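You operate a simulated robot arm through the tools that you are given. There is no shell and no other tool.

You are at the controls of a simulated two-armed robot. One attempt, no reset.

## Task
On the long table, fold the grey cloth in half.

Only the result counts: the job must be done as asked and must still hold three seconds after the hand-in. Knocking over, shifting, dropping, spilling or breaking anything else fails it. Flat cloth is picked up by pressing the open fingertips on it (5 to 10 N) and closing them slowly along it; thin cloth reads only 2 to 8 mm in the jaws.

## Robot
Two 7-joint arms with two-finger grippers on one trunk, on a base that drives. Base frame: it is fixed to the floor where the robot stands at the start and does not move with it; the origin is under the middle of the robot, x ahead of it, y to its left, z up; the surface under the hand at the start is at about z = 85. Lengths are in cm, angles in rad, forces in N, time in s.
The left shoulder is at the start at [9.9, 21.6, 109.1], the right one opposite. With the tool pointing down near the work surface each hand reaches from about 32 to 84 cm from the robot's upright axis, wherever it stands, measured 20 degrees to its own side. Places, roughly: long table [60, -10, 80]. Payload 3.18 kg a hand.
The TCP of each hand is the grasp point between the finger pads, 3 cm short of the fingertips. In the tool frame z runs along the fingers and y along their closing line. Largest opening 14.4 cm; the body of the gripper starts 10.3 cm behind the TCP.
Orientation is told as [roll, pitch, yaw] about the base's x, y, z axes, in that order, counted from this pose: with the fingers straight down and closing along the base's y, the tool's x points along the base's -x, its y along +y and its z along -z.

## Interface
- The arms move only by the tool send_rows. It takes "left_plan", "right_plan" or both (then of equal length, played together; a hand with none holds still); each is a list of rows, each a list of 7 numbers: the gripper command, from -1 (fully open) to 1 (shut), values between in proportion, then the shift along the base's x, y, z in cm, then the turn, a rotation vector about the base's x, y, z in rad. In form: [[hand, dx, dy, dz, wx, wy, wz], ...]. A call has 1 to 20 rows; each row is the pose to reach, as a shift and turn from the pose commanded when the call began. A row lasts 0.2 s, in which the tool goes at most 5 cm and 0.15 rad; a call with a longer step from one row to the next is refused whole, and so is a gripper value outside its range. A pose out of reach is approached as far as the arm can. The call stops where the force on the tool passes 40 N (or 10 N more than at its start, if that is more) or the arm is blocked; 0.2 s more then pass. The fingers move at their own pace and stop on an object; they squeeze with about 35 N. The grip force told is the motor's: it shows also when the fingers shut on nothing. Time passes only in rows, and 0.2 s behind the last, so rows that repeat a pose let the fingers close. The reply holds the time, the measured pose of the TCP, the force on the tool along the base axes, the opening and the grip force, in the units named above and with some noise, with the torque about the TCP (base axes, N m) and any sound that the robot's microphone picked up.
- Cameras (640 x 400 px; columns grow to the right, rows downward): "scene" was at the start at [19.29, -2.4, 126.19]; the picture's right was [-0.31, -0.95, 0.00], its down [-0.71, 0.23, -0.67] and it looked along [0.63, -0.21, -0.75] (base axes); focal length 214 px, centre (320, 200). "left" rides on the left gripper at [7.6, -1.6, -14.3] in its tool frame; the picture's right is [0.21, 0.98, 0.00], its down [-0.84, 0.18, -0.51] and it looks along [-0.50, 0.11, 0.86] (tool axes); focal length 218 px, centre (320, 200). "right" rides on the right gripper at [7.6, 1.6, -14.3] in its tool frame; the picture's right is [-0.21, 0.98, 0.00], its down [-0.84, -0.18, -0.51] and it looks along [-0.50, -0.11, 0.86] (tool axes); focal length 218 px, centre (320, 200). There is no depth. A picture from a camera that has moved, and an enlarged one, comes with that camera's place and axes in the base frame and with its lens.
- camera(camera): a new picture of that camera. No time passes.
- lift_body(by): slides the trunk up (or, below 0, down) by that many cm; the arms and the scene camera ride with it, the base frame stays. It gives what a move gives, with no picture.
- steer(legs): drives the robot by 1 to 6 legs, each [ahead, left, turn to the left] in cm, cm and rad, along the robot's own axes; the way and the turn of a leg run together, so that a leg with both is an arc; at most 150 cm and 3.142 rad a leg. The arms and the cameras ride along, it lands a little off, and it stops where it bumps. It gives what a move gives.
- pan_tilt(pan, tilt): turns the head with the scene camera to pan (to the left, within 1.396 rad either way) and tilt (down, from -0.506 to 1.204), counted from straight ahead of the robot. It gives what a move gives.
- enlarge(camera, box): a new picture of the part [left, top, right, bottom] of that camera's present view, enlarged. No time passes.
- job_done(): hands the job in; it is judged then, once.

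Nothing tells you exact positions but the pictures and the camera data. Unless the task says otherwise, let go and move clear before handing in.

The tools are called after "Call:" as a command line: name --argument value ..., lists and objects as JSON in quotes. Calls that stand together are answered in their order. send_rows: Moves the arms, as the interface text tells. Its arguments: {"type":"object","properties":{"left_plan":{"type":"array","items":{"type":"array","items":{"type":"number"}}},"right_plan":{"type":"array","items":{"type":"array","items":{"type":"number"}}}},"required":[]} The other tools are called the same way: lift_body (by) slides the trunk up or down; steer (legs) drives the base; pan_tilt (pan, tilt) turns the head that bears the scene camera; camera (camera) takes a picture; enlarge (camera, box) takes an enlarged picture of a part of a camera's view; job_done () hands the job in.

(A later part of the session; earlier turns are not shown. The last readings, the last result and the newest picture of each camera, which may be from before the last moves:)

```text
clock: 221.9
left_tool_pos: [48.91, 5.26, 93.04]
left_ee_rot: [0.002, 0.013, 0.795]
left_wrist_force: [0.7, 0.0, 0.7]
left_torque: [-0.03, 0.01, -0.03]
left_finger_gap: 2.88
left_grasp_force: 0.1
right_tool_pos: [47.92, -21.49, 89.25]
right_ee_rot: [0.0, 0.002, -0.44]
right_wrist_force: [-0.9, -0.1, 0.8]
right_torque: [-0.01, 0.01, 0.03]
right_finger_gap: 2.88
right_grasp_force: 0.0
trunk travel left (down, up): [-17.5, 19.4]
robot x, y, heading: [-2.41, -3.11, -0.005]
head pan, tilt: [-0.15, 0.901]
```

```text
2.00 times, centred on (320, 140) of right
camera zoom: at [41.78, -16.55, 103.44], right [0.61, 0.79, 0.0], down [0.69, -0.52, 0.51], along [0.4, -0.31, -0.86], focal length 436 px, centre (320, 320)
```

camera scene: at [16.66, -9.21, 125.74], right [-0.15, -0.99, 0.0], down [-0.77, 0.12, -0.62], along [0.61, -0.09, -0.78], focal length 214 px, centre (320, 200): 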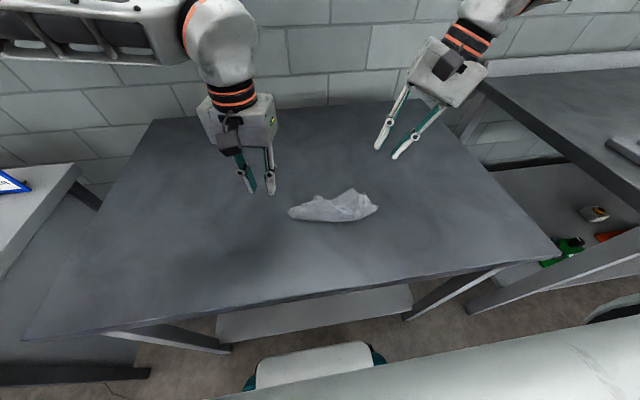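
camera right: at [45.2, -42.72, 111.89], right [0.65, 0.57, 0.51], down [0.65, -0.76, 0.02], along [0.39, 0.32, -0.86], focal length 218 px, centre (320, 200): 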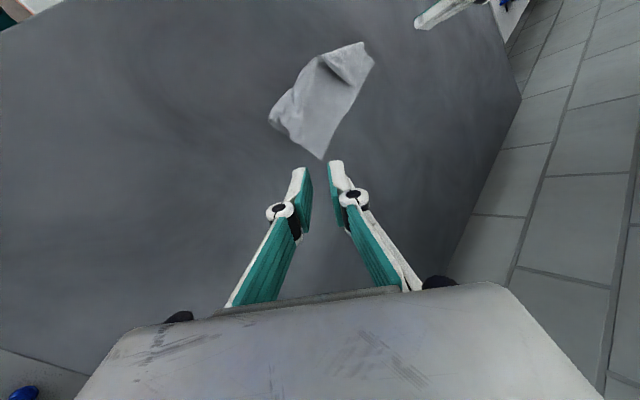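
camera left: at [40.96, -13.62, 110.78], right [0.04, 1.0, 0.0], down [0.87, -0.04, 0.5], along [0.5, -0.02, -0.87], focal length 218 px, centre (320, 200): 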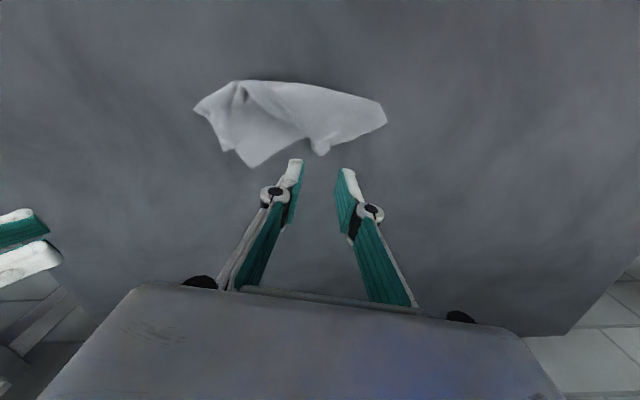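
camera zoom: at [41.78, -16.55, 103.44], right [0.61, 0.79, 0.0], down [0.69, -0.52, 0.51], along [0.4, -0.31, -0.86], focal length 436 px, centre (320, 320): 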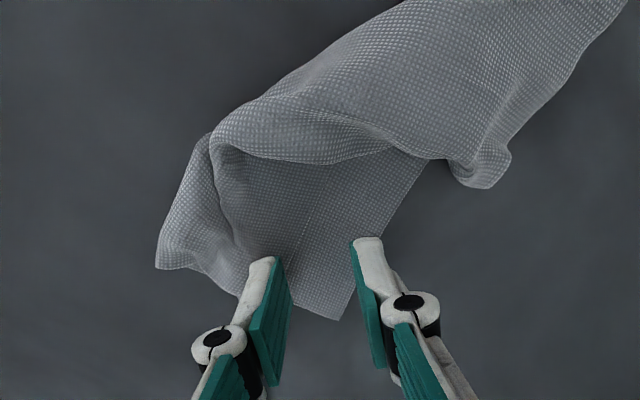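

B already lies within a few centimetres of C at this end, so I'll leave the right end and use the right hand as a pin on it. Then the left hand can pull D outward to undo the bunching.

Call:
send_rows --right_plan '[[0.7, 0, 0, 1.5, 0, 0, 0], [0.9, 0.3, -0.3, 3, 0.1, 0, 0], [1, 0.6, -0.8, 3.5, 0.22, 0, 0], [1, 1, -1.3, 3.5, 0.35, 0, 0], [1, 1, -1.8, 3, 0.45, 0, 0], [1, 1, -2, 2, 0.5, 0, 0], [1, 1, -2, 1, 0.5, 0, 0], [1, 1, -2, 0.2, 0.5, 0, 0], [1, 1, -2, -0.4, 0.5, 0, 0], [1, 1, -2, -0.4, 0.5, 0, 0]]'

Call:
enlarge --camera "scene" --box '[265, 135, 425, 245]'

```text
clock: 224.1
left_tool_pos: [48.73, 5.28, 93.26]
left_ee_rot: [0.002, 0.012, 0.796]
left_wrist_force: [-0.1, -0.5, -0.2]
left_torque: [-0.03, 0.02, 0.01]
left_finger_gap: 2.88
left_grasp_force: 0.0
right_tool_pos: [48.97, -23.45, 88.92]
right_ee_rot: [0.459, 0.208, -0.393]
right_wrist_force: [-0.7, 0.4, 0.6]
right_torque: [-0.02, -0.01, -0.01]
right_finger_gap: 0.0
right_grasp_force: 30.9
trunk travel left (down, up): [-17.5, 19.4]
robot x, y, heading: [-2.45, -3.17, -0.003]
head pan, tilt: [-0.15, 0.901]
```

```text
3.64 times, centred on (345, 190) of scene
camera zoom: at [16.68, -4.35, 125.74], right [-0.15, -0.99, 0.0], down [-0.77, 0.12, -0.62], along [0.61, -0.09, -0.78], focal length 780 px, centre (229, 236)
```

zoom: 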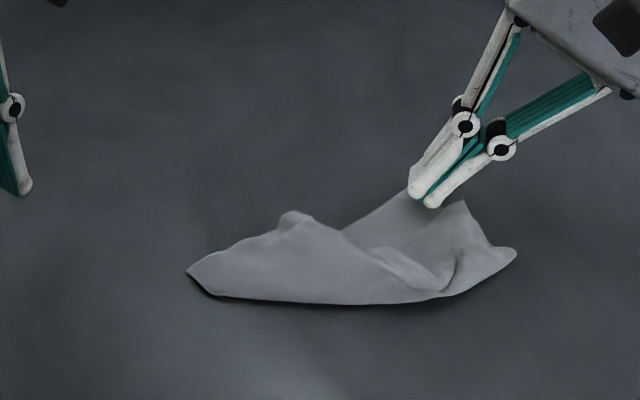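

Call:
send_rows --right_plan '[[1, 0, 0, -0.4, 0, 0, 0], [1, 0, 0, -0.7, 0, 0, 0], [1, 0, 0, -0.9, 0, 0, 0], [1, 0, 0, -0.9, 0, 0, 0], [1, 0, 0, -0.9, 0, 0, 0]]' --left_plan '[[0.6, -0.8, -3, 0, 0, 0, 0.05], [0.6, -1.6, -6, -0.5, 0, 0, 0.1], [0.6, -2.6, -9, -1.5, 0, 0, 0.15], [0.6, -3.4, -11.5, -2.5, 0, 0, 0.2], [0.6, -3.6, -13.2, -3.3, 0, 0, 0.25]]'

Call:
enlarge --camera "left" --box '[180, 40, 460, 240]'

Call:
enlarge --camera "scene" --box '[245, 135, 405, 245]'

```text
clock: 225.3
left_tool_pos: [45.14, -7.95, 89.87]
left_ee_rot: [0.002, 0.013, 1.047]
left_wrist_force: [-1.0, 0.5, -0.7]
left_torque: [0.01, 0.03, -0.04]
left_finger_gap: 2.87
left_grasp_force: 0.1
right_tool_pos: [49.02, -23.46, 88.01]
right_ee_rot: [0.462, 0.204, -0.393]
right_wrist_force: [0.2, 0.3, 5.1]
right_torque: [0.0, -0.05, -0.01]
right_finger_gap: 0.01
right_grasp_force: 30.5
trunk travel left (down, up): [-17.5, 19.4]
robot x, y, heading: [-2.2, -2.98, -0.006]
head pan, tilt: [-0.15, 0.901]
```

```text
2.00 times, centred on (320, 140) of left
camera zoom: at [42.83, -15.25, 103.94], right [-0.95, 0.31, 0.0], down [0.27, 0.82, 0.5], along [0.15, 0.47, -0.87], focal length 436 px, centre (320, 320)
```

zoom: 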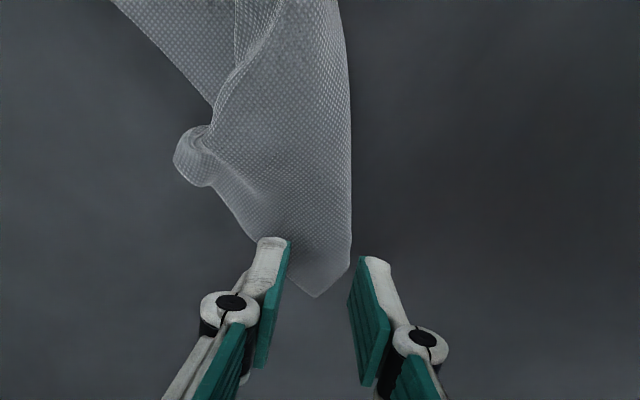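

```text
3.64 times, centred on (325, 190) of scene
camera zoom: at [16.63, -4.35, 125.76], right [-0.15, -0.99, 0.0], down [-0.77, 0.12, -0.62], along [0.61, -0.09, -0.78], focal length 780 px, centre (302, 236)
```

zoom: 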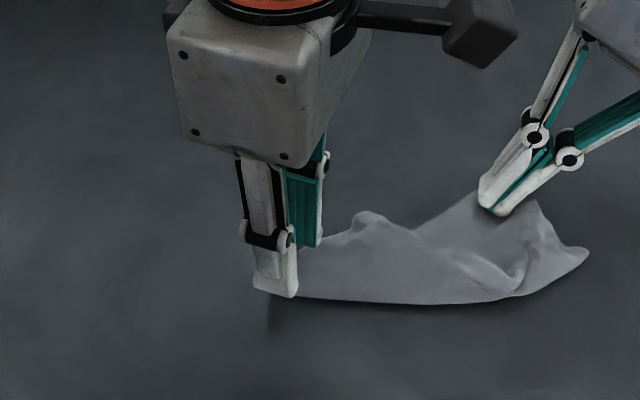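

The left end of the strip lies between the left fingers. I'll shift slightly inward, touch down and close on it.

Call:
send_rows --left_plan '[[0.6, -0.3, -0.6, -0.8, 0, 0, 0], [0.6, -0.3, -0.6, -1.4, 0, 0, 0], [0.6, -0.3, -0.6, -1.75, 0, 0, 0], [0.6, -0.3, -0.6, -1.75, 0, 0, 0], [0.62, -0.3, -0.6, -1.8, 0, 0, 0], [0.65, -0.3, -0.6, -1.8, 0, 0, 0], [0.68, -0.3, -0.6, -1.82, 0, 0, 0], [0.71, -0.3, -0.6, -1.84, 0, 0, 0], [0.74, -0.3, -0.6, -1.86, 0, 0, 0], [0.77, -0.3, -0.6, -1.88, 0, 0, 0], [0.8, -0.3, -0.6, -1.9, 0, 0, 0]]'

Call:
enlarge --camera "left" --box '[180, 40, 460, 240]'

```text
clock: 227.7
left_tool_pos: [44.7, -8.5, 87.83]
left_ee_rot: [0.002, 0.012, 1.046]
left_wrist_force: [0.1, 0.2, 1.9]
left_torque: [0.0, -0.02, -0.03]
left_finger_gap: 1.44
left_grasp_force: 0.0
right_tool_pos: [48.96, -23.4, 87.86]
right_ee_rot: [0.46, 0.205, -0.393]
right_wrist_force: [1.1, -1.2, 7.9]
right_torque: [0.0, -0.07, -0.04]
right_finger_gap: 0.0
right_grasp_force: 30.2
trunk travel left (down, up): [-17.5, 19.4]
robot x, y, heading: [-2.26, -2.81, -0.005]
head pan, tilt: [-0.15, 0.901]
```

```text
2.00 times, centred on (320, 140) of left
camera zoom: at [42.54, -15.85, 102.15], right [-0.95, 0.31, 0.0], down [0.27, 0.82, 0.5], along [0.15, 0.47, -0.87], focal length 436 px, centre (320, 320)
```

zoom: 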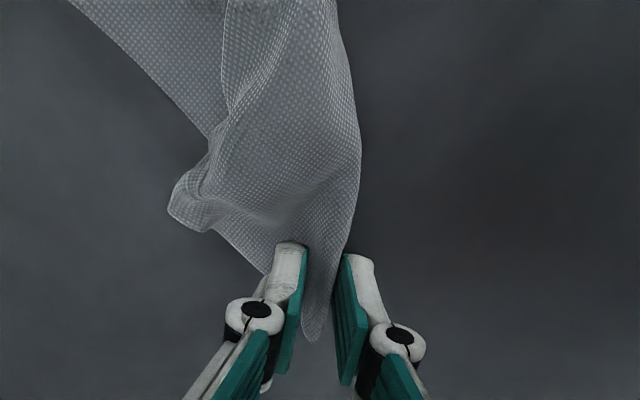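

The end is bunching nicely between the pads. I'll close fully and lift a little.

Call:
send_rows --left_plan '[[0.83, 0, 0, -0.03, 0, 0, 0], [0.86, 0, 0, -0.05, 0, 0, 0], [0.89, 0, 0, -0.08, 0, 0, 0], [0.92, 0, 0, -0.1, 0, 0, 0], [0.95, 0, 0, -0.1, 0, 0, 0], [1, 0, 0, -0.1, 0, 0, 0], [1, 0, 0, -0.1, 0, 0, 0], [1, 0, 0, 0.2, 0, 0, 0], [1, 0, 0, 0.8, 0, 0, 0], [1, 0, 0, 1.3, 0, 0, 0], [1, 0, 0, 1.3, 0, 0, 0]]'

Call:
enlarge --camera "left" --box '[180, 40, 460, 240]'

Call:
enlarge --camera "scene" --box '[245, 135, 405, 245]'

```text
clock: 230.1
left_tool_pos: [44.87, -8.46, 89.25]
left_ee_rot: [0.002, 0.011, 1.046]
left_wrist_force: [-1.5, 1.2, 1.1]
left_torque: [-0.07, 0.01, -0.05]
left_finger_gap: 0.0
left_grasp_force: 31.1
right_tool_pos: [48.9, -23.46, 87.85]
right_ee_rot: [0.459, 0.207, -0.392]
right_wrist_force: [0.9, -1.4, 9.2]
right_torque: [0.06, -0.07, -0.04]
right_finger_gap: 0.01
right_grasp_force: 31.1
trunk travel left (down, up): [-17.5, 19.4]
robot x, y, heading: [-2.84, -3.0, -0.006]
head pan, tilt: [-0.15, 0.901]
```

```text
2.00 times, centred on (320, 140) of left
camera zoom: at [42.62, -15.79, 103.47], right [-0.95, 0.31, 0.0], down [0.27, 0.82, 0.5], along [0.15, 0.47, -0.87], focal length 436 px, centre (320, 320)
```

zoom: 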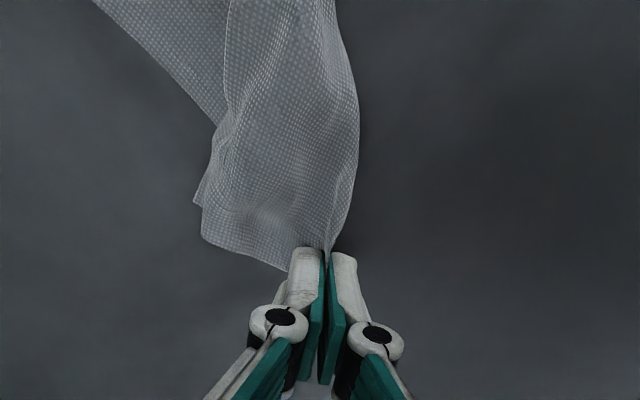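

```text
3.64 times, centred on (325, 190) of scene
camera zoom: at [16.62, -4.33, 125.75], right [-0.15, -0.99, 0.0], down [-0.77, 0.12, -0.62], along [0.61, -0.1, -0.78], focal length 780 px, centre (302, 236)
```

zoom: 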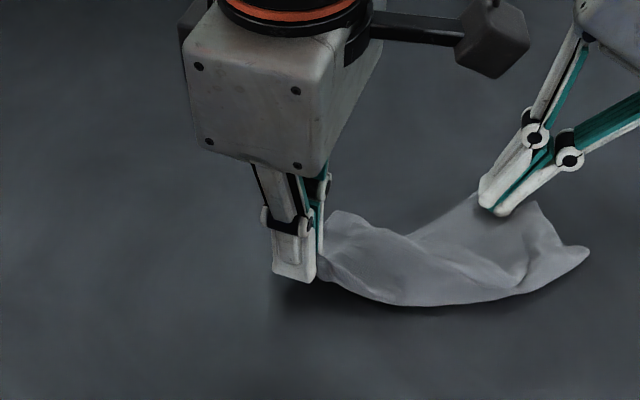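

The left end is lifted. I'll raise it further to see how the layers run there.

Call:
send_rows --left_plan '[[1, 0, 0.5, 1, 0, 0, 0], [1, 0, 1, 2, 0, 0, 0], [1, 0, 1.5, 3, 0, 0, 0], [1, 0, 2, 4, 0, 0, 0], [1, 0, 2, 5, 0, 0, 0], [1, 0, 2, 5, 0, 0, 0], [1, 0, 2, 5, 0, 0, 0]]'

Call:
enlarge --camera "left" --box '[140, 0, 420, 200]'

Call:
enlarge --camera "scene" --box '[265, 145, 405, 235]'

Call:
enlarge --camera "right" --box '[240, 0, 520, 200]'

```text
clock: 231.7
left_tool_pos: [44.84, -6.42, 94.31]
left_ee_rot: [0.003, 0.012, 1.046]
left_wrist_force: [-0.5, 0.9, 1.0]
left_torque: [-0.03, -0.02, 0.01]
left_finger_gap: 0.21
left_grasp_force: 29.4
right_tool_pos: [48.93, -23.45, 87.89]
right_ee_rot: [0.459, 0.207, -0.393]
right_wrist_force: [1.1, 0.7, 9.6]
right_torque: [0.02, -0.07, 0.02]
right_finger_gap: 0.0
right_grasp_force: 30.9
trunk travel left (down, up): [-17.5, 19.4]
robot x, y, heading: [-2.8, -3.16, -0.004]
head pan, tilt: [-0.15, 0.901]
```

```text
2.00 times, centred on (280, 100) of left
camera zoom: at [42.62, -13.75, 108.43], right [-0.95, 0.31, 0.0], down [0.27, 0.82, 0.5], along [0.15, 0.47, -0.87], focal length 436 px, centre (400, 400)
```

zoom: 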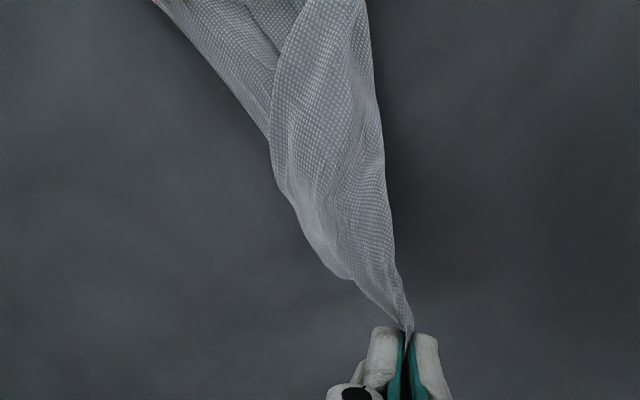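

```text
4.44 times, centred on (335, 190) of scene
camera zoom: at [16.62, -4.32, 125.75], right [-0.15, -0.99, 0.0], down [-0.77, 0.12, -0.62], along [0.61, -0.1, -0.78], focal length 953 px, centre (253, 244)
```

zoom: 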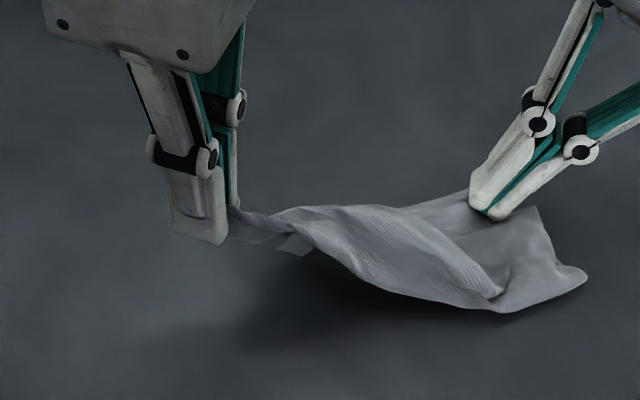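

```text
2.00 times, centred on (380, 100) of right
camera zoom: at [42.75, -26.01, 102.71], right [0.61, 0.7, 0.38], down [0.69, -0.7, 0.19], along [0.4, 0.14, -0.9], focal length 436 px, centre (200, 400)
```

zoom: 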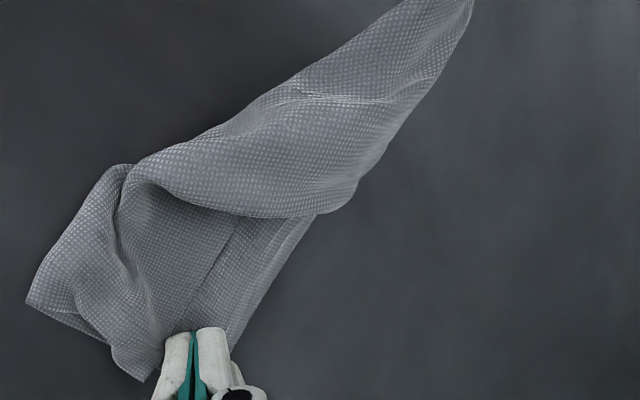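

The left end is securely held. Now I'll take C with the right hand too, using the scoop grip that worked well: level fingers either side of the corner tip.

Call:
send_rows --right_plan '[[1, 0, -0.3, 1.5, 0, 0, 0], [0.8, 0, -0.3, 3.5, -0.1, 0, 0], [0.6, 0.3, 0, 4.5, -0.22, 0, 0], [0.55, 0.6, 0.6, 4.5, -0.35, 0, 0], [0.55, 0.9, 1.2, 4.5, -0.45, 0, 0], [0.55, 0.9, 1.45, 4, -0.5, 0, 0], [0.55, 0.9, 1.45, 3, -0.5, 0, 0], [0.55, 0.9, 1.45, 2.2, -0.5, 0, 0], [0.55, 0.9, 1.45, 2.2, -0.5, 0, 0]]'

Call:
enlarge --camera "right" --box '[180, 40, 460, 240]'

Call:
enlarge --camera "scene" --box '[265, 145, 405, 235]'

```text
clock: 233.7
left_tool_pos: [44.9, -6.4, 94.16]
left_ee_rot: [0.002, 0.012, 1.047]
left_wrist_force: [0.5, 0.0, -0.9]
left_torque: [0.0, 0.01, 0.04]
left_finger_gap: 0.05
left_grasp_force: 31.7
right_tool_pos: [50.03, -21.98, 90.12]
right_ee_rot: [0.001, 0.0, -0.442]
right_wrist_force: [-0.5, -0.3, -0.7]
right_torque: [0.01, -0.01, 0.01]
right_finger_gap: 3.23
right_grasp_force: 0.1
trunk travel left (down, up): [-17.5, 19.4]
robot x, y, heading: [-2.29, -3.5, 0.001]
head pan, tilt: [-0.15, 0.901]
```

```text
2.00 times, centred on (320, 140) of right
camera zoom: at [43.77, -17.12, 104.46], right [0.61, 0.79, 0.0], down [0.69, -0.52, 0.51], along [0.4, -0.31, -0.86], focal length 436 px, centre (320, 320)
```

zoom: 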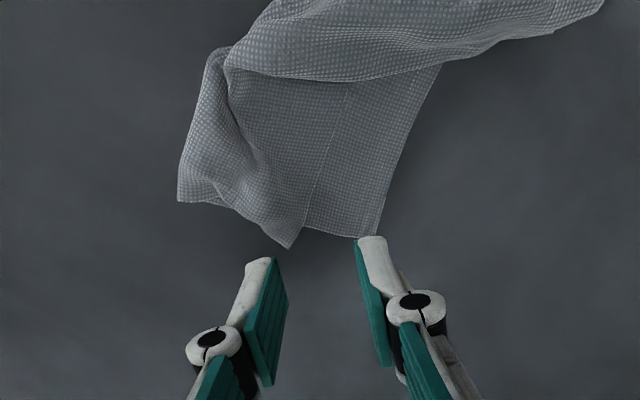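

```text
4.44 times, centred on (335, 190) of scene
camera zoom: at [16.67, -4.34, 125.74], right [-0.15, -0.99, 0.0], down [-0.77, 0.12, -0.62], along [0.61, -0.09, -0.78], focal length 953 px, centre (253, 244)
```

zoom: 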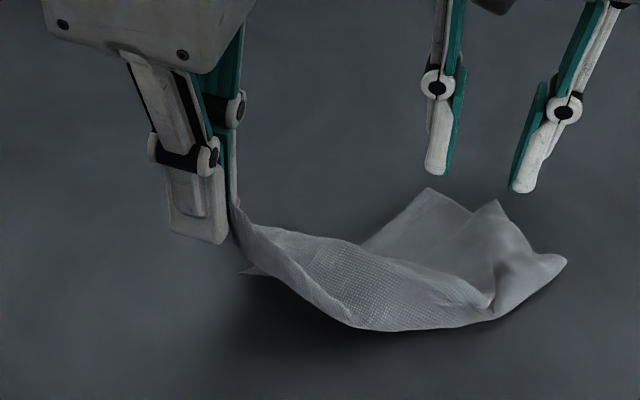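

C at (50.8,-19.3) and B at (48.7,-22.7) are both clearly visible now. I'll turn the right hand to face C squarely and scoop just its tip, avoiding B.

Call:
send_rows --right_plan '[[0.6, 0, 0.8, 0.2, 0, 0, 0.11], [0.6, -0.2, 1.6, 0.2, 0, 0, 0.22], [0.6, -0.3, 2.4, 0.2, 0, 0, 0.33], [0.6, -0.4, 3, 0, 0, 0, 0.44], [0.6, -0.4, 3, -0.8, 0, 0, 0.44], [0.6, -0.4, 3, -1.4, 0, 0, 0.44], [0.6, -0.4, 3, -1.4, 0, 0, 0.44]]'

Call:
enlarge --camera "right" --box '[180, 40, 460, 240]'

```text
clock: 235.3
left_tool_pos: [44.92, -6.46, 94.26]
left_ee_rot: [0.001, 0.013, 1.046]
left_wrist_force: [0.0, 0.2, -0.1]
left_torque: [0.0, 0.0, 0.02]
left_finger_gap: 0.05
left_grasp_force: 32.4
right_tool_pos: [49.53, -19.03, 88.65]
right_ee_rot: [0.0, 0.002, -0.002]
right_wrist_force: [-0.6, -0.6, 0.3]
right_torque: [0.01, 0.01, -0.02]
right_finger_gap: 2.89
right_grasp_force: 0.0
trunk travel left (down, up): [-17.5, 19.4]
robot x, y, heading: [-2.57, -3.34, -0.007]
head pan, tilt: [-0.15, 0.901]
```

```text
2.00 times, centred on (320, 140) of right
camera zoom: at [41.88, -17.28, 102.97], right [0.21, 0.98, 0.0], down [0.84, -0.18, 0.51], along [0.5, -0.11, -0.86], focal length 436 px, centre (320, 320)
```

zoom: 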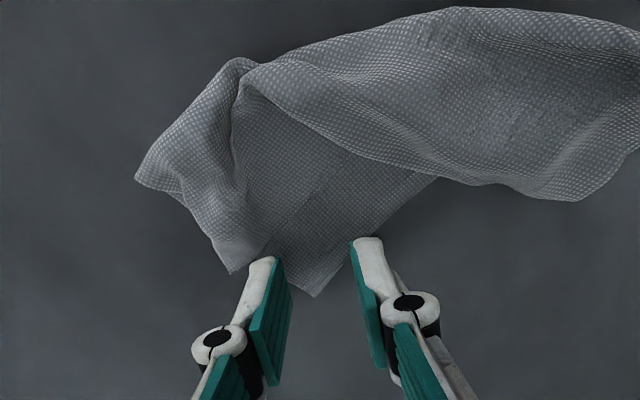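

C's tip sits neatly between the fingers with B outside. I'll lower to a light touch and scoop.

Call:
send_rows --right_plan '[[0.6, -0.4, 0, -0.3, 0, 0, 0], [0.6, -0.4, 0, -0.55, 0, 0, 0], [0.6, -0.4, 0, -0.6, 0, 0, 0], [0.6, -0.4, 0, -0.6, 0, 0, 0], [0.62, -0.4, 0, -0.62, 0, 0, 0], [0.64, -0.4, 0, -0.64, 0, 0, 0], [0.66, -0.4, 0, -0.66, 0, 0, 0], [0.68, -0.4, 0, -0.66, 0, 0, 0], [0.7, -0.4, 0, -0.66, 0, 0, 0], [0.72, -0.4, 0, -0.66, 0, 0, 0], [0.74, -0.4, 0, -0.68, 0, 0, 0], [0.76, -0.4, 0, -0.68, 0, 0, 0]]'

Call:
enlarge --camera "right" --box '[180, 40, 460, 240]'

```text
clock: 237.9
left_tool_pos: [44.91, -6.43, 94.29]
left_ee_rot: [0.001, 0.013, 1.045]
left_wrist_force: [-0.6, -0.2, -0.4]
left_torque: [-0.03, 0.0, 0.0]
left_finger_gap: 0.06
left_grasp_force: 32.3
right_tool_pos: [49.18, -19.12, 88.04]
right_ee_rot: [0.001, 0.003, -0.001]
right_wrist_force: [-0.5, 0.0, 0.7]
right_torque: [0.02, 0.03, -0.01]
right_finger_gap: 1.73
right_grasp_force: 0.0
trunk travel left (down, up): [-17.5, 19.4]
robot x, y, heading: [-2.53, -2.68, -0.003]
head pan, tilt: [-0.15, 0.901]
```

```text
2.00 times, centred on (320, 140) of right
camera zoom: at [41.47, -17.29, 102.3], right [0.21, 0.98, 0.0], down [0.84, -0.18, 0.51], along [0.49, -0.11, -0.86], focal length 436 px, centre (320, 320)
```

zoom: 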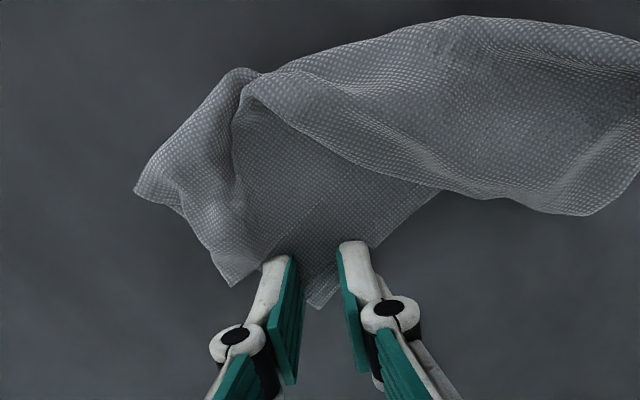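

Too light: the fingers are sliding over. I'll reopen and use a firmer press.

Call:
send_rows --right_plan '[[0.68, 0, 0, 0.1, 0, 0, 0], [0.58, -0.3, 0, 0.1, 0, 0, 0], [0.58, -0.3, 0, -0.1, 0, 0, 0], [0.58, -0.3, 0, -0.22, 0, 0, 0], [0.58, -0.3, 0, -0.22, 0, 0, 0], [0.58, -0.3, 0, -0.22, 0, 0, 0], [0.58, -0.3, 0, -0.22, 0, 0, 0]]'

```text
clock: 239.5
left_tool_pos: [44.8, -6.48, 94.27]
left_ee_rot: [0.002, 0.011, 1.046]
left_wrist_force: [-0.8, -0.8, 0.8]
left_torque: [0.0, -0.01, 0.01]
left_finger_gap: 0.03
left_grasp_force: 32.8
right_tool_pos: [48.78, -18.93, 88.16]
right_ee_rot: [0.0, -0.003, -0.004]
right_wrist_force: [0.5, -1.4, 19.9]
right_torque: [-0.09, 0.06, -0.02]
right_finger_gap: 2.98
right_grasp_force: 0.1
trunk travel left (down, up): [-17.5, 19.4]
robot x, y, heading: [-2.69, -3.09, -0.002]
head pan, tilt: [-0.15, 0.901]
```

Call:
send_rows --right_plan '[[0.58, 0, 0, 0.1, 0, 0, 0], [0.58, 0, 0, 0.1, 0, 0, 0], [0.6, 0, 0, 0.1, 0, 0, 0], [0.62, 0, 0, 0.1, 0, 0, 0], [0.64, 0, 0, 0.09, 0, 0, 0], [0.66, 0, 0, 0.08, 0, 0, 0], [0.68, 0, 0, 0.07, 0, 0, 0], [0.7, 0, 0, 0.06, 0, 0, 0], [0.72, 0, 0, 0.05, 0, 0, 0], [0.74, 0, 0, 0.04, 0, 0, 0]]'

Call:
enlarge --camera "right" --box '[180, 40, 460, 240]'

```text
clock: 241.7
left_tool_pos: [44.78, -6.47, 94.3]
left_ee_rot: [0.0, 0.013, 1.046]
left_wrist_force: [0.3, 0.2, -0.2]
left_torque: [0.01, -0.01, 0.02]
left_finger_gap: 0.04
left_grasp_force: 32.7
right_tool_pos: [48.8, -19.06, 87.96]
right_ee_rot: [0.001, -0.002, -0.002]
right_wrist_force: [0.8, -0.4, 15.8]
right_torque: [0.03, 0.11, -0.01]
right_finger_gap: 1.65
right_grasp_force: 0.1
trunk travel left (down, up): [-17.5, 19.4]
robot x, y, heading: [-2.83, -3.0, -0.002]
head pan, tilt: [-0.15, 0.901]
```

```text
2.00 times, centred on (320, 140) of right
camera zoom: at [41.16, -17.22, 102.17], right [0.21, 0.98, 0.0], down [0.84, -0.18, 0.51], along [0.5, -0.11, -0.86], focal length 436 px, centre (320, 320)
```

zoom: 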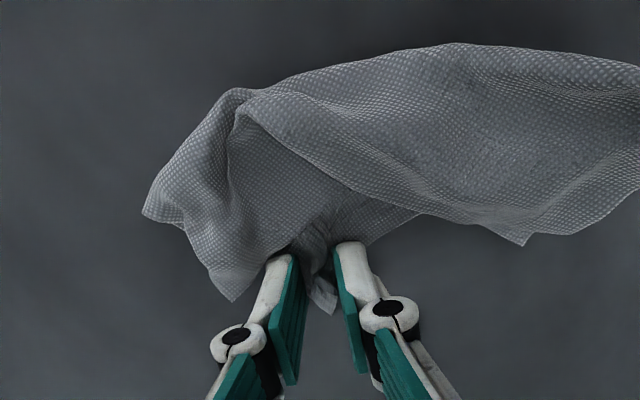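

C is bunching up between the pads. I'll continue and clamp.

Call:
send_rows --right_plan '[[0.76, 0, 0, 0, 0, 0, 0], [0.78, 0, 0, -0.02, 0, 0, 0], [0.8, 0, 0, -0.03, 0, 0, 0], [0.82, 0, 0, -0.04, 0, 0, 0], [0.84, 0, 0, -0.05, 0, 0, 0], [0.86, 0, 0, -0.06, 0, 0, 0], [0.88, 0, 0, -0.07, 0, 0, 0], [0.9, 0, 0, -0.08, 0, 0, 0], [0.93, 0, 0, -0.09, 0, 0, 0], [0.96, 0, 0, -0.1, 0, 0, 0], [1, 0, 0, -0.1, 0, 0, 0], [1, 0, 0, -0.1, 0, 0, 0], [1, 0, 0, -0.1, 0, 0, 0]]'

Call:
send_rows --right_plan '[[1, 0, 0, 0.3, 0, 0, 0], [1, 0, 0, 0.8, 0, 0, 0], [1, 0, 0, 1.4, 0, 0, 0], [1, 0, 0, 1.4, 0, 0, 0]]'

Call:
enlarge --camera "right" --box '[180, 40, 460, 240]'

Call:
enlarge --camera "scene" --box '[255, 135, 415, 245]'

```text
clock: 244.6
left_tool_pos: [44.95, -5.63, 93.87]
left_ee_rot: [0.004, 0.019, 1.047]
left_wrist_force: [-4.2, -17.8, 4.9]
left_torque: [2.35, -0.57, -0.02]
left_finger_gap: 0.5
left_grasp_force: 41.4
right_tool_pos: [48.84, -18.49, 87.79]
right_ee_rot: [-0.006, 0.006, -0.007]
right_wrist_force: [-52.6, 30.3, 334.2]
right_torque: [0.78, 3.19, -0.61]
right_finger_gap: 1.52
right_grasp_force: 42.2
trunk travel left (down, up): [-17.5, 19.4]
robot x, y, heading: [-2.62, -3.25, -0.0]
head pan, tilt: [-0.15, 0.901]
stopped in row 13 (right hand): the force on the tool passed its limit at 703 N (the readings are from after the stop); the commanded pose is now the measured one
```

```text
clock: 245.6
left_tool_pos: [44.98, -6.39, 94.16]
left_ee_rot: [0.004, 0.012, 1.048]
left_wrist_force: [0.8, 0.9, 0.0]
left_torque: [-0.02, 0.04, 0.01]
left_finger_gap: 0.02
left_grasp_force: 30.6
right_tool_pos: [48.79, -19.01, 89.01]
right_ee_rot: [0.001, 0.004, -0.001]
right_wrist_force: [-0.8, 0.6, 1.5]
right_torque: [0.01, 0.05, 0.0]
right_finger_gap: 0.31
right_grasp_force: 30.9
trunk travel left (down, up): [-17.5, 19.4]
robot x, y, heading: [-2.65, -3.0, -0.006]
head pan, tilt: [-0.15, 0.901]
```

```text
2.00 times, centred on (320, 140) of right
camera zoom: at [41.2, -17.2, 103.22], right [0.21, 0.98, 0.0], down [0.84, -0.18, 0.5], along [0.49, -0.11, -0.86], focal length 436 px, centre (320, 320)
```

zoom: 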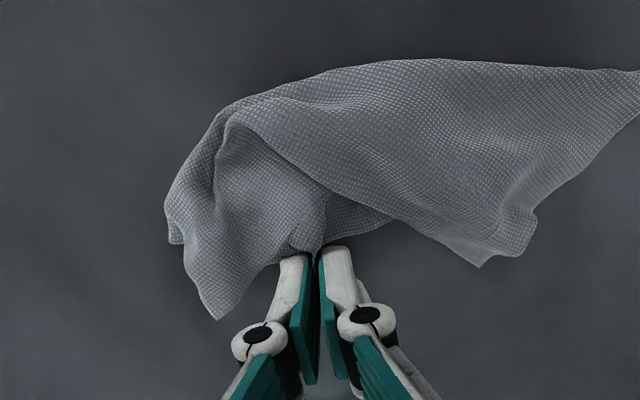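

```text
3.64 times, centred on (335, 190) of scene
camera zoom: at [16.74, -4.28, 125.72], right [-0.15, -0.99, 0.0], down [-0.77, 0.12, -0.62], along [0.61, -0.09, -0.78], focal length 780 px, centre (266, 236)
```

zoom: 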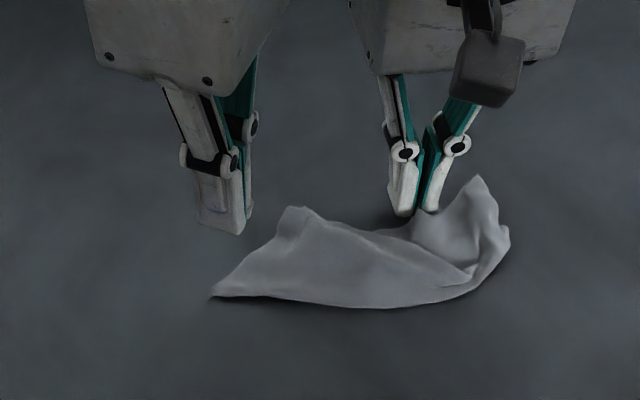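

Right now holds C, with a brief contact spike while clamping; left's end slipped off. By the lengths, the free sharp tip at the left, about (44.1,-5), is D, so I'll re-grip that tip with the left hand.

Call:
send_rows --left_plan '[[0.8, 0, 0.2, 0, 0, 0, 0.1], [0.6, 0, 0.4, 0, 0, 0, 0.2], [0.6, -0.3, 0.4, 0, 0, 0, 0.3], [0.6, -0.5, 0.4, 0, 0, 0, 0.4], [0.6, -0.5, 0.4, -1.5, 0, 0, 0.45], [0.6, -0.5, 0.4, -3, 0, 0, 0.45], [0.6, -0.5, 0.4, -4.5, 0, 0, 0.45], [0.6, -0.5, 0.4, -4.8, 0, 0, 0.45]]'

Call:
enlarge --camera "left" --box '[160, 20, 440, 240]'

Call:
enlarge --camera "scene" --box '[255, 135, 415, 245]'

```text
clock: 247.1
left_tool_pos: [44.53, -6.59, 91.4]
left_ee_rot: [-0.007, 0.026, 1.494]
left_wrist_force: [0.3, 2.2, 3.9]
left_torque: [-0.53, -0.15, -0.04]
left_finger_gap: 2.87
left_grasp_force: 0.1
right_tool_pos: [48.62, -19.34, 88.41]
right_ee_rot: [-0.007, 0.013, -0.005]
right_wrist_force: [1.5, -1.1, 0.7]
right_torque: [0.14, 0.0, -0.03]
right_finger_gap: 0.02
right_grasp_force: 28.0
trunk travel left (down, up): [-17.5, 19.4]
robot x, y, heading: [-2.39, -2.9, -0.002]
head pan, tilt: [-0.15, 0.901]
stopped in row 7 (right hand): the force on the tool passed its limit at 48 N (the readings are from after the stop); the commanded pose is now the measured one
```

```text
1.82 times, centred on (300, 130) of left
camera zoom: at [45.54, -13.83, 105.56], right [-0.99, -0.13, 0.0], down [-0.12, 0.87, 0.48], along [-0.06, 0.48, -0.88], focal length 397 px, centre (356, 327)
```

zoom: 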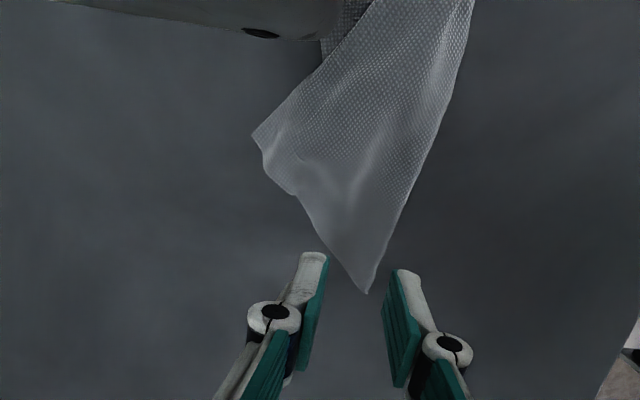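

```text
3.64 times, centred on (335, 190) of scene
camera zoom: at [16.68, -4.34, 125.74], right [-0.15, -0.99, 0.0], down [-0.77, 0.12, -0.62], along [0.61, -0.09, -0.78], focal length 780 px, centre (266, 236)
```

zoom: 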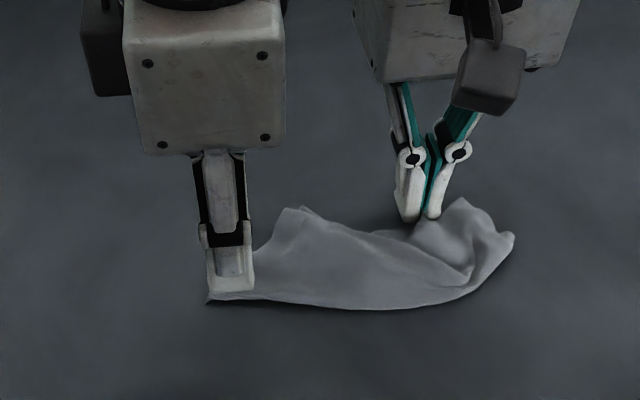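

The hands touched, and the D tip is nicely between the left fingers. I'll roll the right hand outward, keeping its grip on C, to clear space.

Call:
send_rows --left_plan '[[0.6, 0, 0.3, 0.5, 0, 0, 0], [0.6, 0, 0.5, 1, 0, 0, 0], [0.6, 0, 0.5, 1, 0, 0, 0], [0.6, 0, 0.5, 1, 0, 0, 0], [0.6, 0, 0.5, 1, 0, 0, 0], [0.6, 0, 0.5, 1, 0, 0, 0]]' --right_plan '[[1, 0, -0.3, 0.5, 0.08, 0, 0], [1, 0, -0.6, 0.8, 0.18, 0, 0], [1, 0, -0.9, 0.8, 0.28, 0, 0], [1, 0, -1.2, 0.7, 0.38, 0, 0], [1, 0, -1.5, 0.6, 0.5, 0, 0], [1, 0, -1.5, 0.6, 0.5, 0, 0]]'

Call:
send_rows --left_plan '[[0.6, 0, -0.5, -1.5, 0, -0.01, 0], [0.6, 0, -1.2, -3, 0.007, -0.025, 0], [0.6, 0, -1.5, -3.8, 0.007, -0.025, 0], [0.6, 0, -1.5, -4.3, 0.007, -0.025, 0], [0.6, 0, -1.5, -4.4, 0.007, -0.025, 0], [0.6, 0, -1.5, -4.4, 0.007, -0.025, 0]]'

Call:
enlarge --camera "left" --box '[160, 20, 440, 240]'

Call:
enlarge --camera "right" --box '[180, 0, 500, 200]'

```text
clock: 248.5
left_tool_pos: [44.53, -5.85, 92.14]
left_ee_rot: [-0.008, 0.025, 1.494]
left_wrist_force: [-0.2, -0.4, 0.5]
left_torque: [-0.03, 0.02, 0.02]
left_finger_gap: 2.85
left_grasp_force: 0.0
right_tool_pos: [48.61, -20.75, 89.03]
right_ee_rot: [0.493, 0.011, 0.003]
right_wrist_force: [-0.5, 0.1, -0.2]
right_torque: [-0.01, -0.03, -0.03]
right_finger_gap: 0.0
right_grasp_force: 29.7
trunk travel left (down, up): [-17.5, 19.4]
robot x, y, heading: [-2.78, -3.41, -0.003]
head pan, tilt: [-0.15, 0.901]
```

```text
clock: 249.9
left_tool_pos: [44.61, -7.47, 87.94]
left_ee_rot: [-0.035, 0.018, 1.494]
left_wrist_force: [-0.3, -1.1, 11.3]
left_torque: [-0.05, -0.12, -0.03]
left_finger_gap: 2.89
left_grasp_force: 0.0
right_tool_pos: [48.49, -20.87, 89.04]
right_ee_rot: [0.492, 0.01, 0.001]
right_wrist_force: [-0.6, -1.5, 2.1]
right_torque: [0.05, 0.01, -0.01]
right_finger_gap: 0.28
right_grasp_force: 28.7
trunk travel left (down, up): [-17.5, 19.4]
robot x, y, heading: [-2.67, -3.25, 0.002]
head pan, tilt: [-0.15, 0.901]
```

```text
1.82 times, centred on (300, 130) of left
camera zoom: at [45.24, -14.96, 102.17], right [-0.99, -0.13, -0.03], down [-0.13, 0.86, 0.49], along [-0.04, 0.49, -0.87], focal length 397 px, centre (356, 327)
```

zoom: 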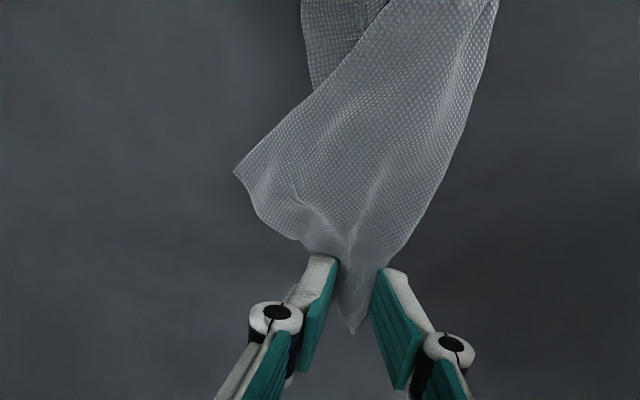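

```text
2.00 times, centred on (340, 100) of right
camera zoom: at [41.07, -26.01, 102.51], right [0.21, 0.86, 0.46], down [0.85, -0.4, 0.35], along [0.49, 0.31, -0.81], focal length 436 px, centre (280, 400)
```

zoom: 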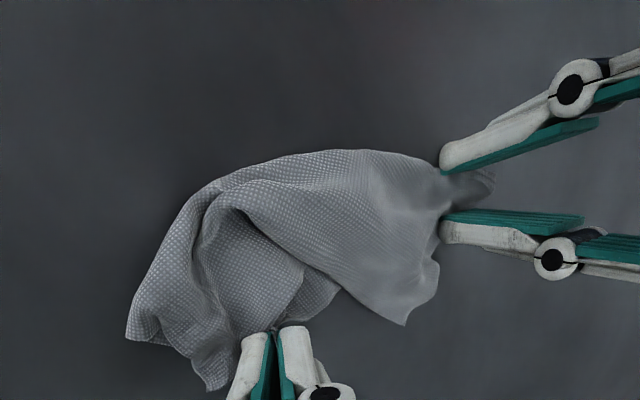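

D's tip is between the left fingers at 11 N. A and B are also visible. I'll close the left slowly.

Call:
send_rows --left_plan '[[0.62, 0, 0, 0, 0, 0, 0], [0.65, 0, 0, 0, 0, 0, 0], [0.68, 0, 0, 0, 0, 0, 0], [0.71, 0, 0, 0, 0, 0, 0], [0.74, 0, 0, 0, 0, 0, 0], [0.77, 0, 0, 0, 0, 0, 0], [0.8, 0, 0, 0, 0, 0, 0], [0.83, 0, 0, 0, 0, 0, 0], [0.86, 0, 0, 0, 0, 0, 0]]'

Call:
enlarge --camera "left" --box '[160, 20, 440, 240]'

```text
clock: 251.9
left_tool_pos: [44.64, -7.53, 87.77]
left_ee_rot: [-0.034, 0.014, 1.493]
left_wrist_force: [1.1, 0.7, 16.4]
left_torque: [0.0, -0.06, -0.04]
left_finger_gap: 0.94
left_grasp_force: 0.0
right_tool_pos: [48.66, -20.8, 89.11]
right_ee_rot: [0.492, 0.013, 0.0]
right_wrist_force: [-0.4, 0.9, -1.1]
right_torque: [0.09, -0.01, -0.01]
right_finger_gap: 0.0
right_grasp_force: 28.6
trunk travel left (down, up): [-17.5, 19.4]
robot x, y, heading: [-2.61, -3.25, 0.001]
head pan, tilt: [-0.15, 0.901]
```

```text
1.82 times, centred on (300, 130) of left
camera zoom: at [45.23, -14.94, 102.1], right [-0.99, -0.13, -0.03], down [-0.13, 0.86, 0.49], along [-0.04, 0.49, -0.87], focal length 397 px, centre (356, 327)
```

zoom: 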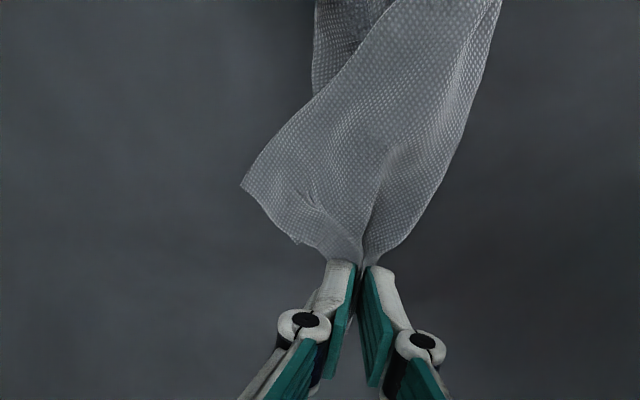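

Call:
send_rows --left_plan '[[0.88, 0, 0, 0, 0, 0, 0], [0.9, 0, 0, 0, 0, 0, 0], [0.92, 0, 0, 0, 0, 0, 0], [0.94, 0, 0, 0.02, 0, 0, 0], [0.96, 0, 0, 0.04, 0, 0, 0], [0.98, 0, 0, 0.06, 0, 0, 0], [1, 0, 0, 0.08, 0, 0, 0], [1, 0, 0, 0.1, 0, 0, 0]]'

Call:
send_rows --left_plan '[[1, 0, 0, 0.4, 0, 0, 0], [1, 0, 0, 0.9, 0, 0, 0], [1, 0, 0, 1.4, 0, 0, 0], [1, 0, 0, 1.4, 0, 0, 0]]'

Call:
enlarge --camera "left" --box '[160, 20, 440, 240]'

Call:
enlarge --camera "right" --box '[180, 0, 500, 200]'

```text
clock: 253.7
left_tool_pos: [44.45, -7.47, 87.9]
left_ee_rot: [-0.031, 0.016, 1.494]
left_wrist_force: [-2.0, 1.0, 3.0]
left_torque: [-0.05, -0.1, -0.01]
left_finger_gap: 0.07
left_grasp_force: 32.8
right_tool_pos: [48.53, -20.84, 88.94]
right_ee_rot: [0.494, 0.01, -0.001]
right_wrist_force: [0.8, 0.1, -1.4]
right_torque: [-0.03, 0.03, -0.01]
right_finger_gap: 0.25
right_grasp_force: 32.4
trunk travel left (down, up): [-17.5, 19.4]
robot x, y, heading: [-2.27, -3.14, -0.006]
head pan, tilt: [-0.15, 0.901]
```

```text
clock: 254.7
left_tool_pos: [44.57, -7.43, 89.22]
left_ee_rot: [-0.031, 0.016, 1.493]
left_wrist_force: [-0.2, -0.7, -0.1]
left_torque: [-0.01, -0.05, 0.02]
left_finger_gap: 0.48
left_grasp_force: 27.6
right_tool_pos: [48.55, -20.88, 89.05]
right_ee_rot: [0.494, 0.011, 0.0]
right_wrist_force: [-0.3, 1.2, 0.6]
right_torque: [-0.02, 0.0, 0.03]
right_finger_gap: 0.06
right_grasp_force: 35.2
trunk travel left (down, up): [-17.5, 19.4]
robot x, y, heading: [-2.53, -3.19, -0.005]
head pan, tilt: [-0.15, 0.901]
```

```text
1.82 times, centred on (300, 130) of left
camera zoom: at [45.22, -14.91, 103.57], right [-0.99, -0.13, -0.03], down [-0.13, 0.86, 0.49], along [-0.04, 0.49, -0.87], focal length 397 px, centre (356, 327)
```

zoom: 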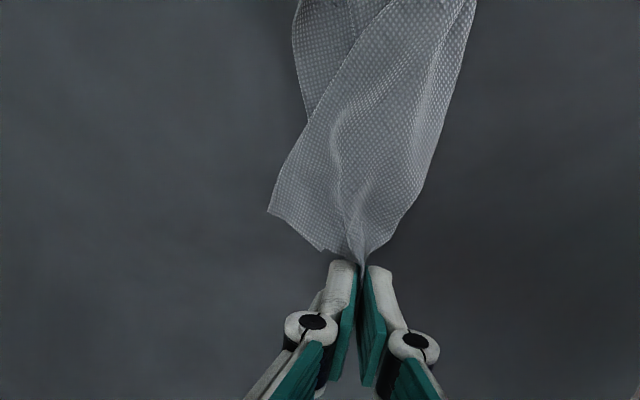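

```text
2.00 times, centred on (340, 100) of right
camera zoom: at [41.16, -26.02, 102.42], right [0.21, 0.86, 0.46], down [0.85, -0.4, 0.35], along [0.49, 0.31, -0.82], focal length 436 px, centre (280, 400)
```

zoom: 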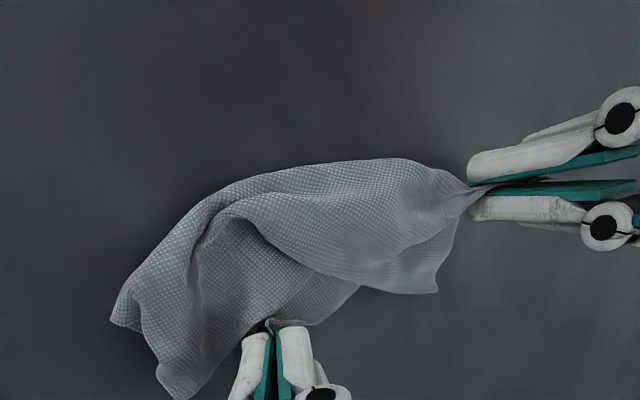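

Both hands now hold the tips, C in the right and what should be D in the left. I'll lift with the trunk and check how it hangs.

Call:
lift_body --by 18.5

Call:
pan_tilt --pan -0.15 --tilt 0.75

Call:
camera --camera "scene"

Call:
enlarge --camera "scene" --box '[245, 110, 405, 230]'

Call:
enlarge --camera "right" --box '[180, 0, 500, 200]'

```text
clock: 256.7
left_tool_pos: [44.55, -7.37, 107.71]
left_ee_rot: [-0.032, 0.016, 1.494]
left_wrist_force: [0.3, -0.4, -2.1]
left_torque: [0.03, -0.07, 0.01]
left_finger_gap: 0.19
left_grasp_force: 33.1
right_tool_pos: [48.56, -20.96, 107.62]
right_ee_rot: [0.491, 0.011, 0.0]
right_wrist_force: [-0.2, 0.3, -1.0]
right_torque: [-0.02, 0.03, 0.01]
right_finger_gap: 0.3
right_grasp_force: 39.4
trunk travel left (down, up): [-36.0, 0.9]
robot x, y, heading: [-2.46, -2.91, -0.002]
head pan, tilt: [-0.15, 0.901]
```

```text
clock: 257.4
left_tool_pos: [44.49, -7.42, 107.89]
left_ee_rot: [-0.032, 0.015, 1.494]
left_wrist_force: [1.0, 0.6, 3.8]
left_torque: [0.02, 0.16, -0.03]
left_finger_gap: 0.16
left_grasp_force: 36.9
right_tool_pos: [48.65, -20.98, 107.66]
right_ee_rot: [0.493, 0.011, 0.001]
right_wrist_force: [-0.3, 0.1, -0.5]
right_torque: [0.0, 0.0, 0.01]
right_finger_gap: 0.0
right_grasp_force: 27.4
trunk travel left (down, up): [-36.0, 0.9]
robot x, y, heading: [-2.37, -3.1, -0.007]
head pan, tilt: [-0.15, 0.75]
```

```text
taken
camera scene: at [9.63, -4.43, 145.97], right [-0.15, -0.99, 0.0], down [-0.67, 0.1, -0.73], along [0.72, -0.11, -0.68], focal length 214 px, centre (320, 200)
```

scene: 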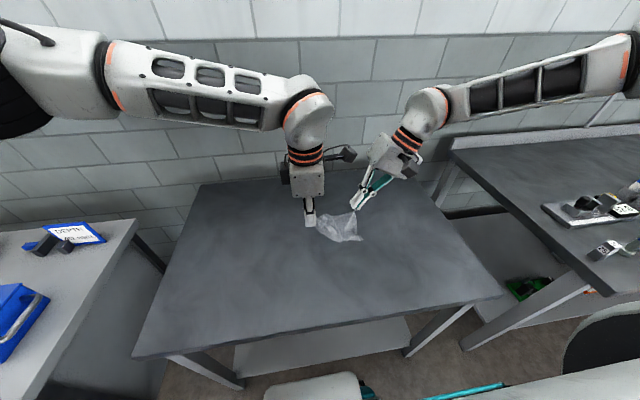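

```text
3.33 times, centred on (325, 170) of scene
camera zoom: at [9.63, -4.43, 145.97], right [-0.15, -0.99, 0.0], down [-0.67, 0.1, -0.73], along [0.72, -0.11, -0.68], focal length 715 px, centre (303, 300)
```

zoom: 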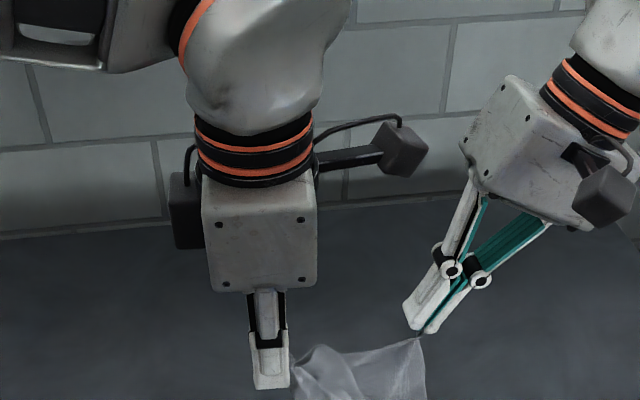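

```text
2.00 times, centred on (340, 100) of right
camera zoom: at [41.15, -26.06, 120.97], right [0.21, 0.86, 0.46], down [0.85, -0.4, 0.35], along [0.49, 0.31, -0.82], focal length 436 px, centre (280, 400)
```

zoom: 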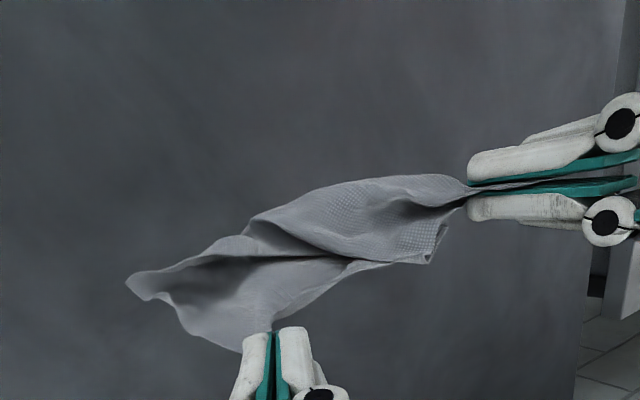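

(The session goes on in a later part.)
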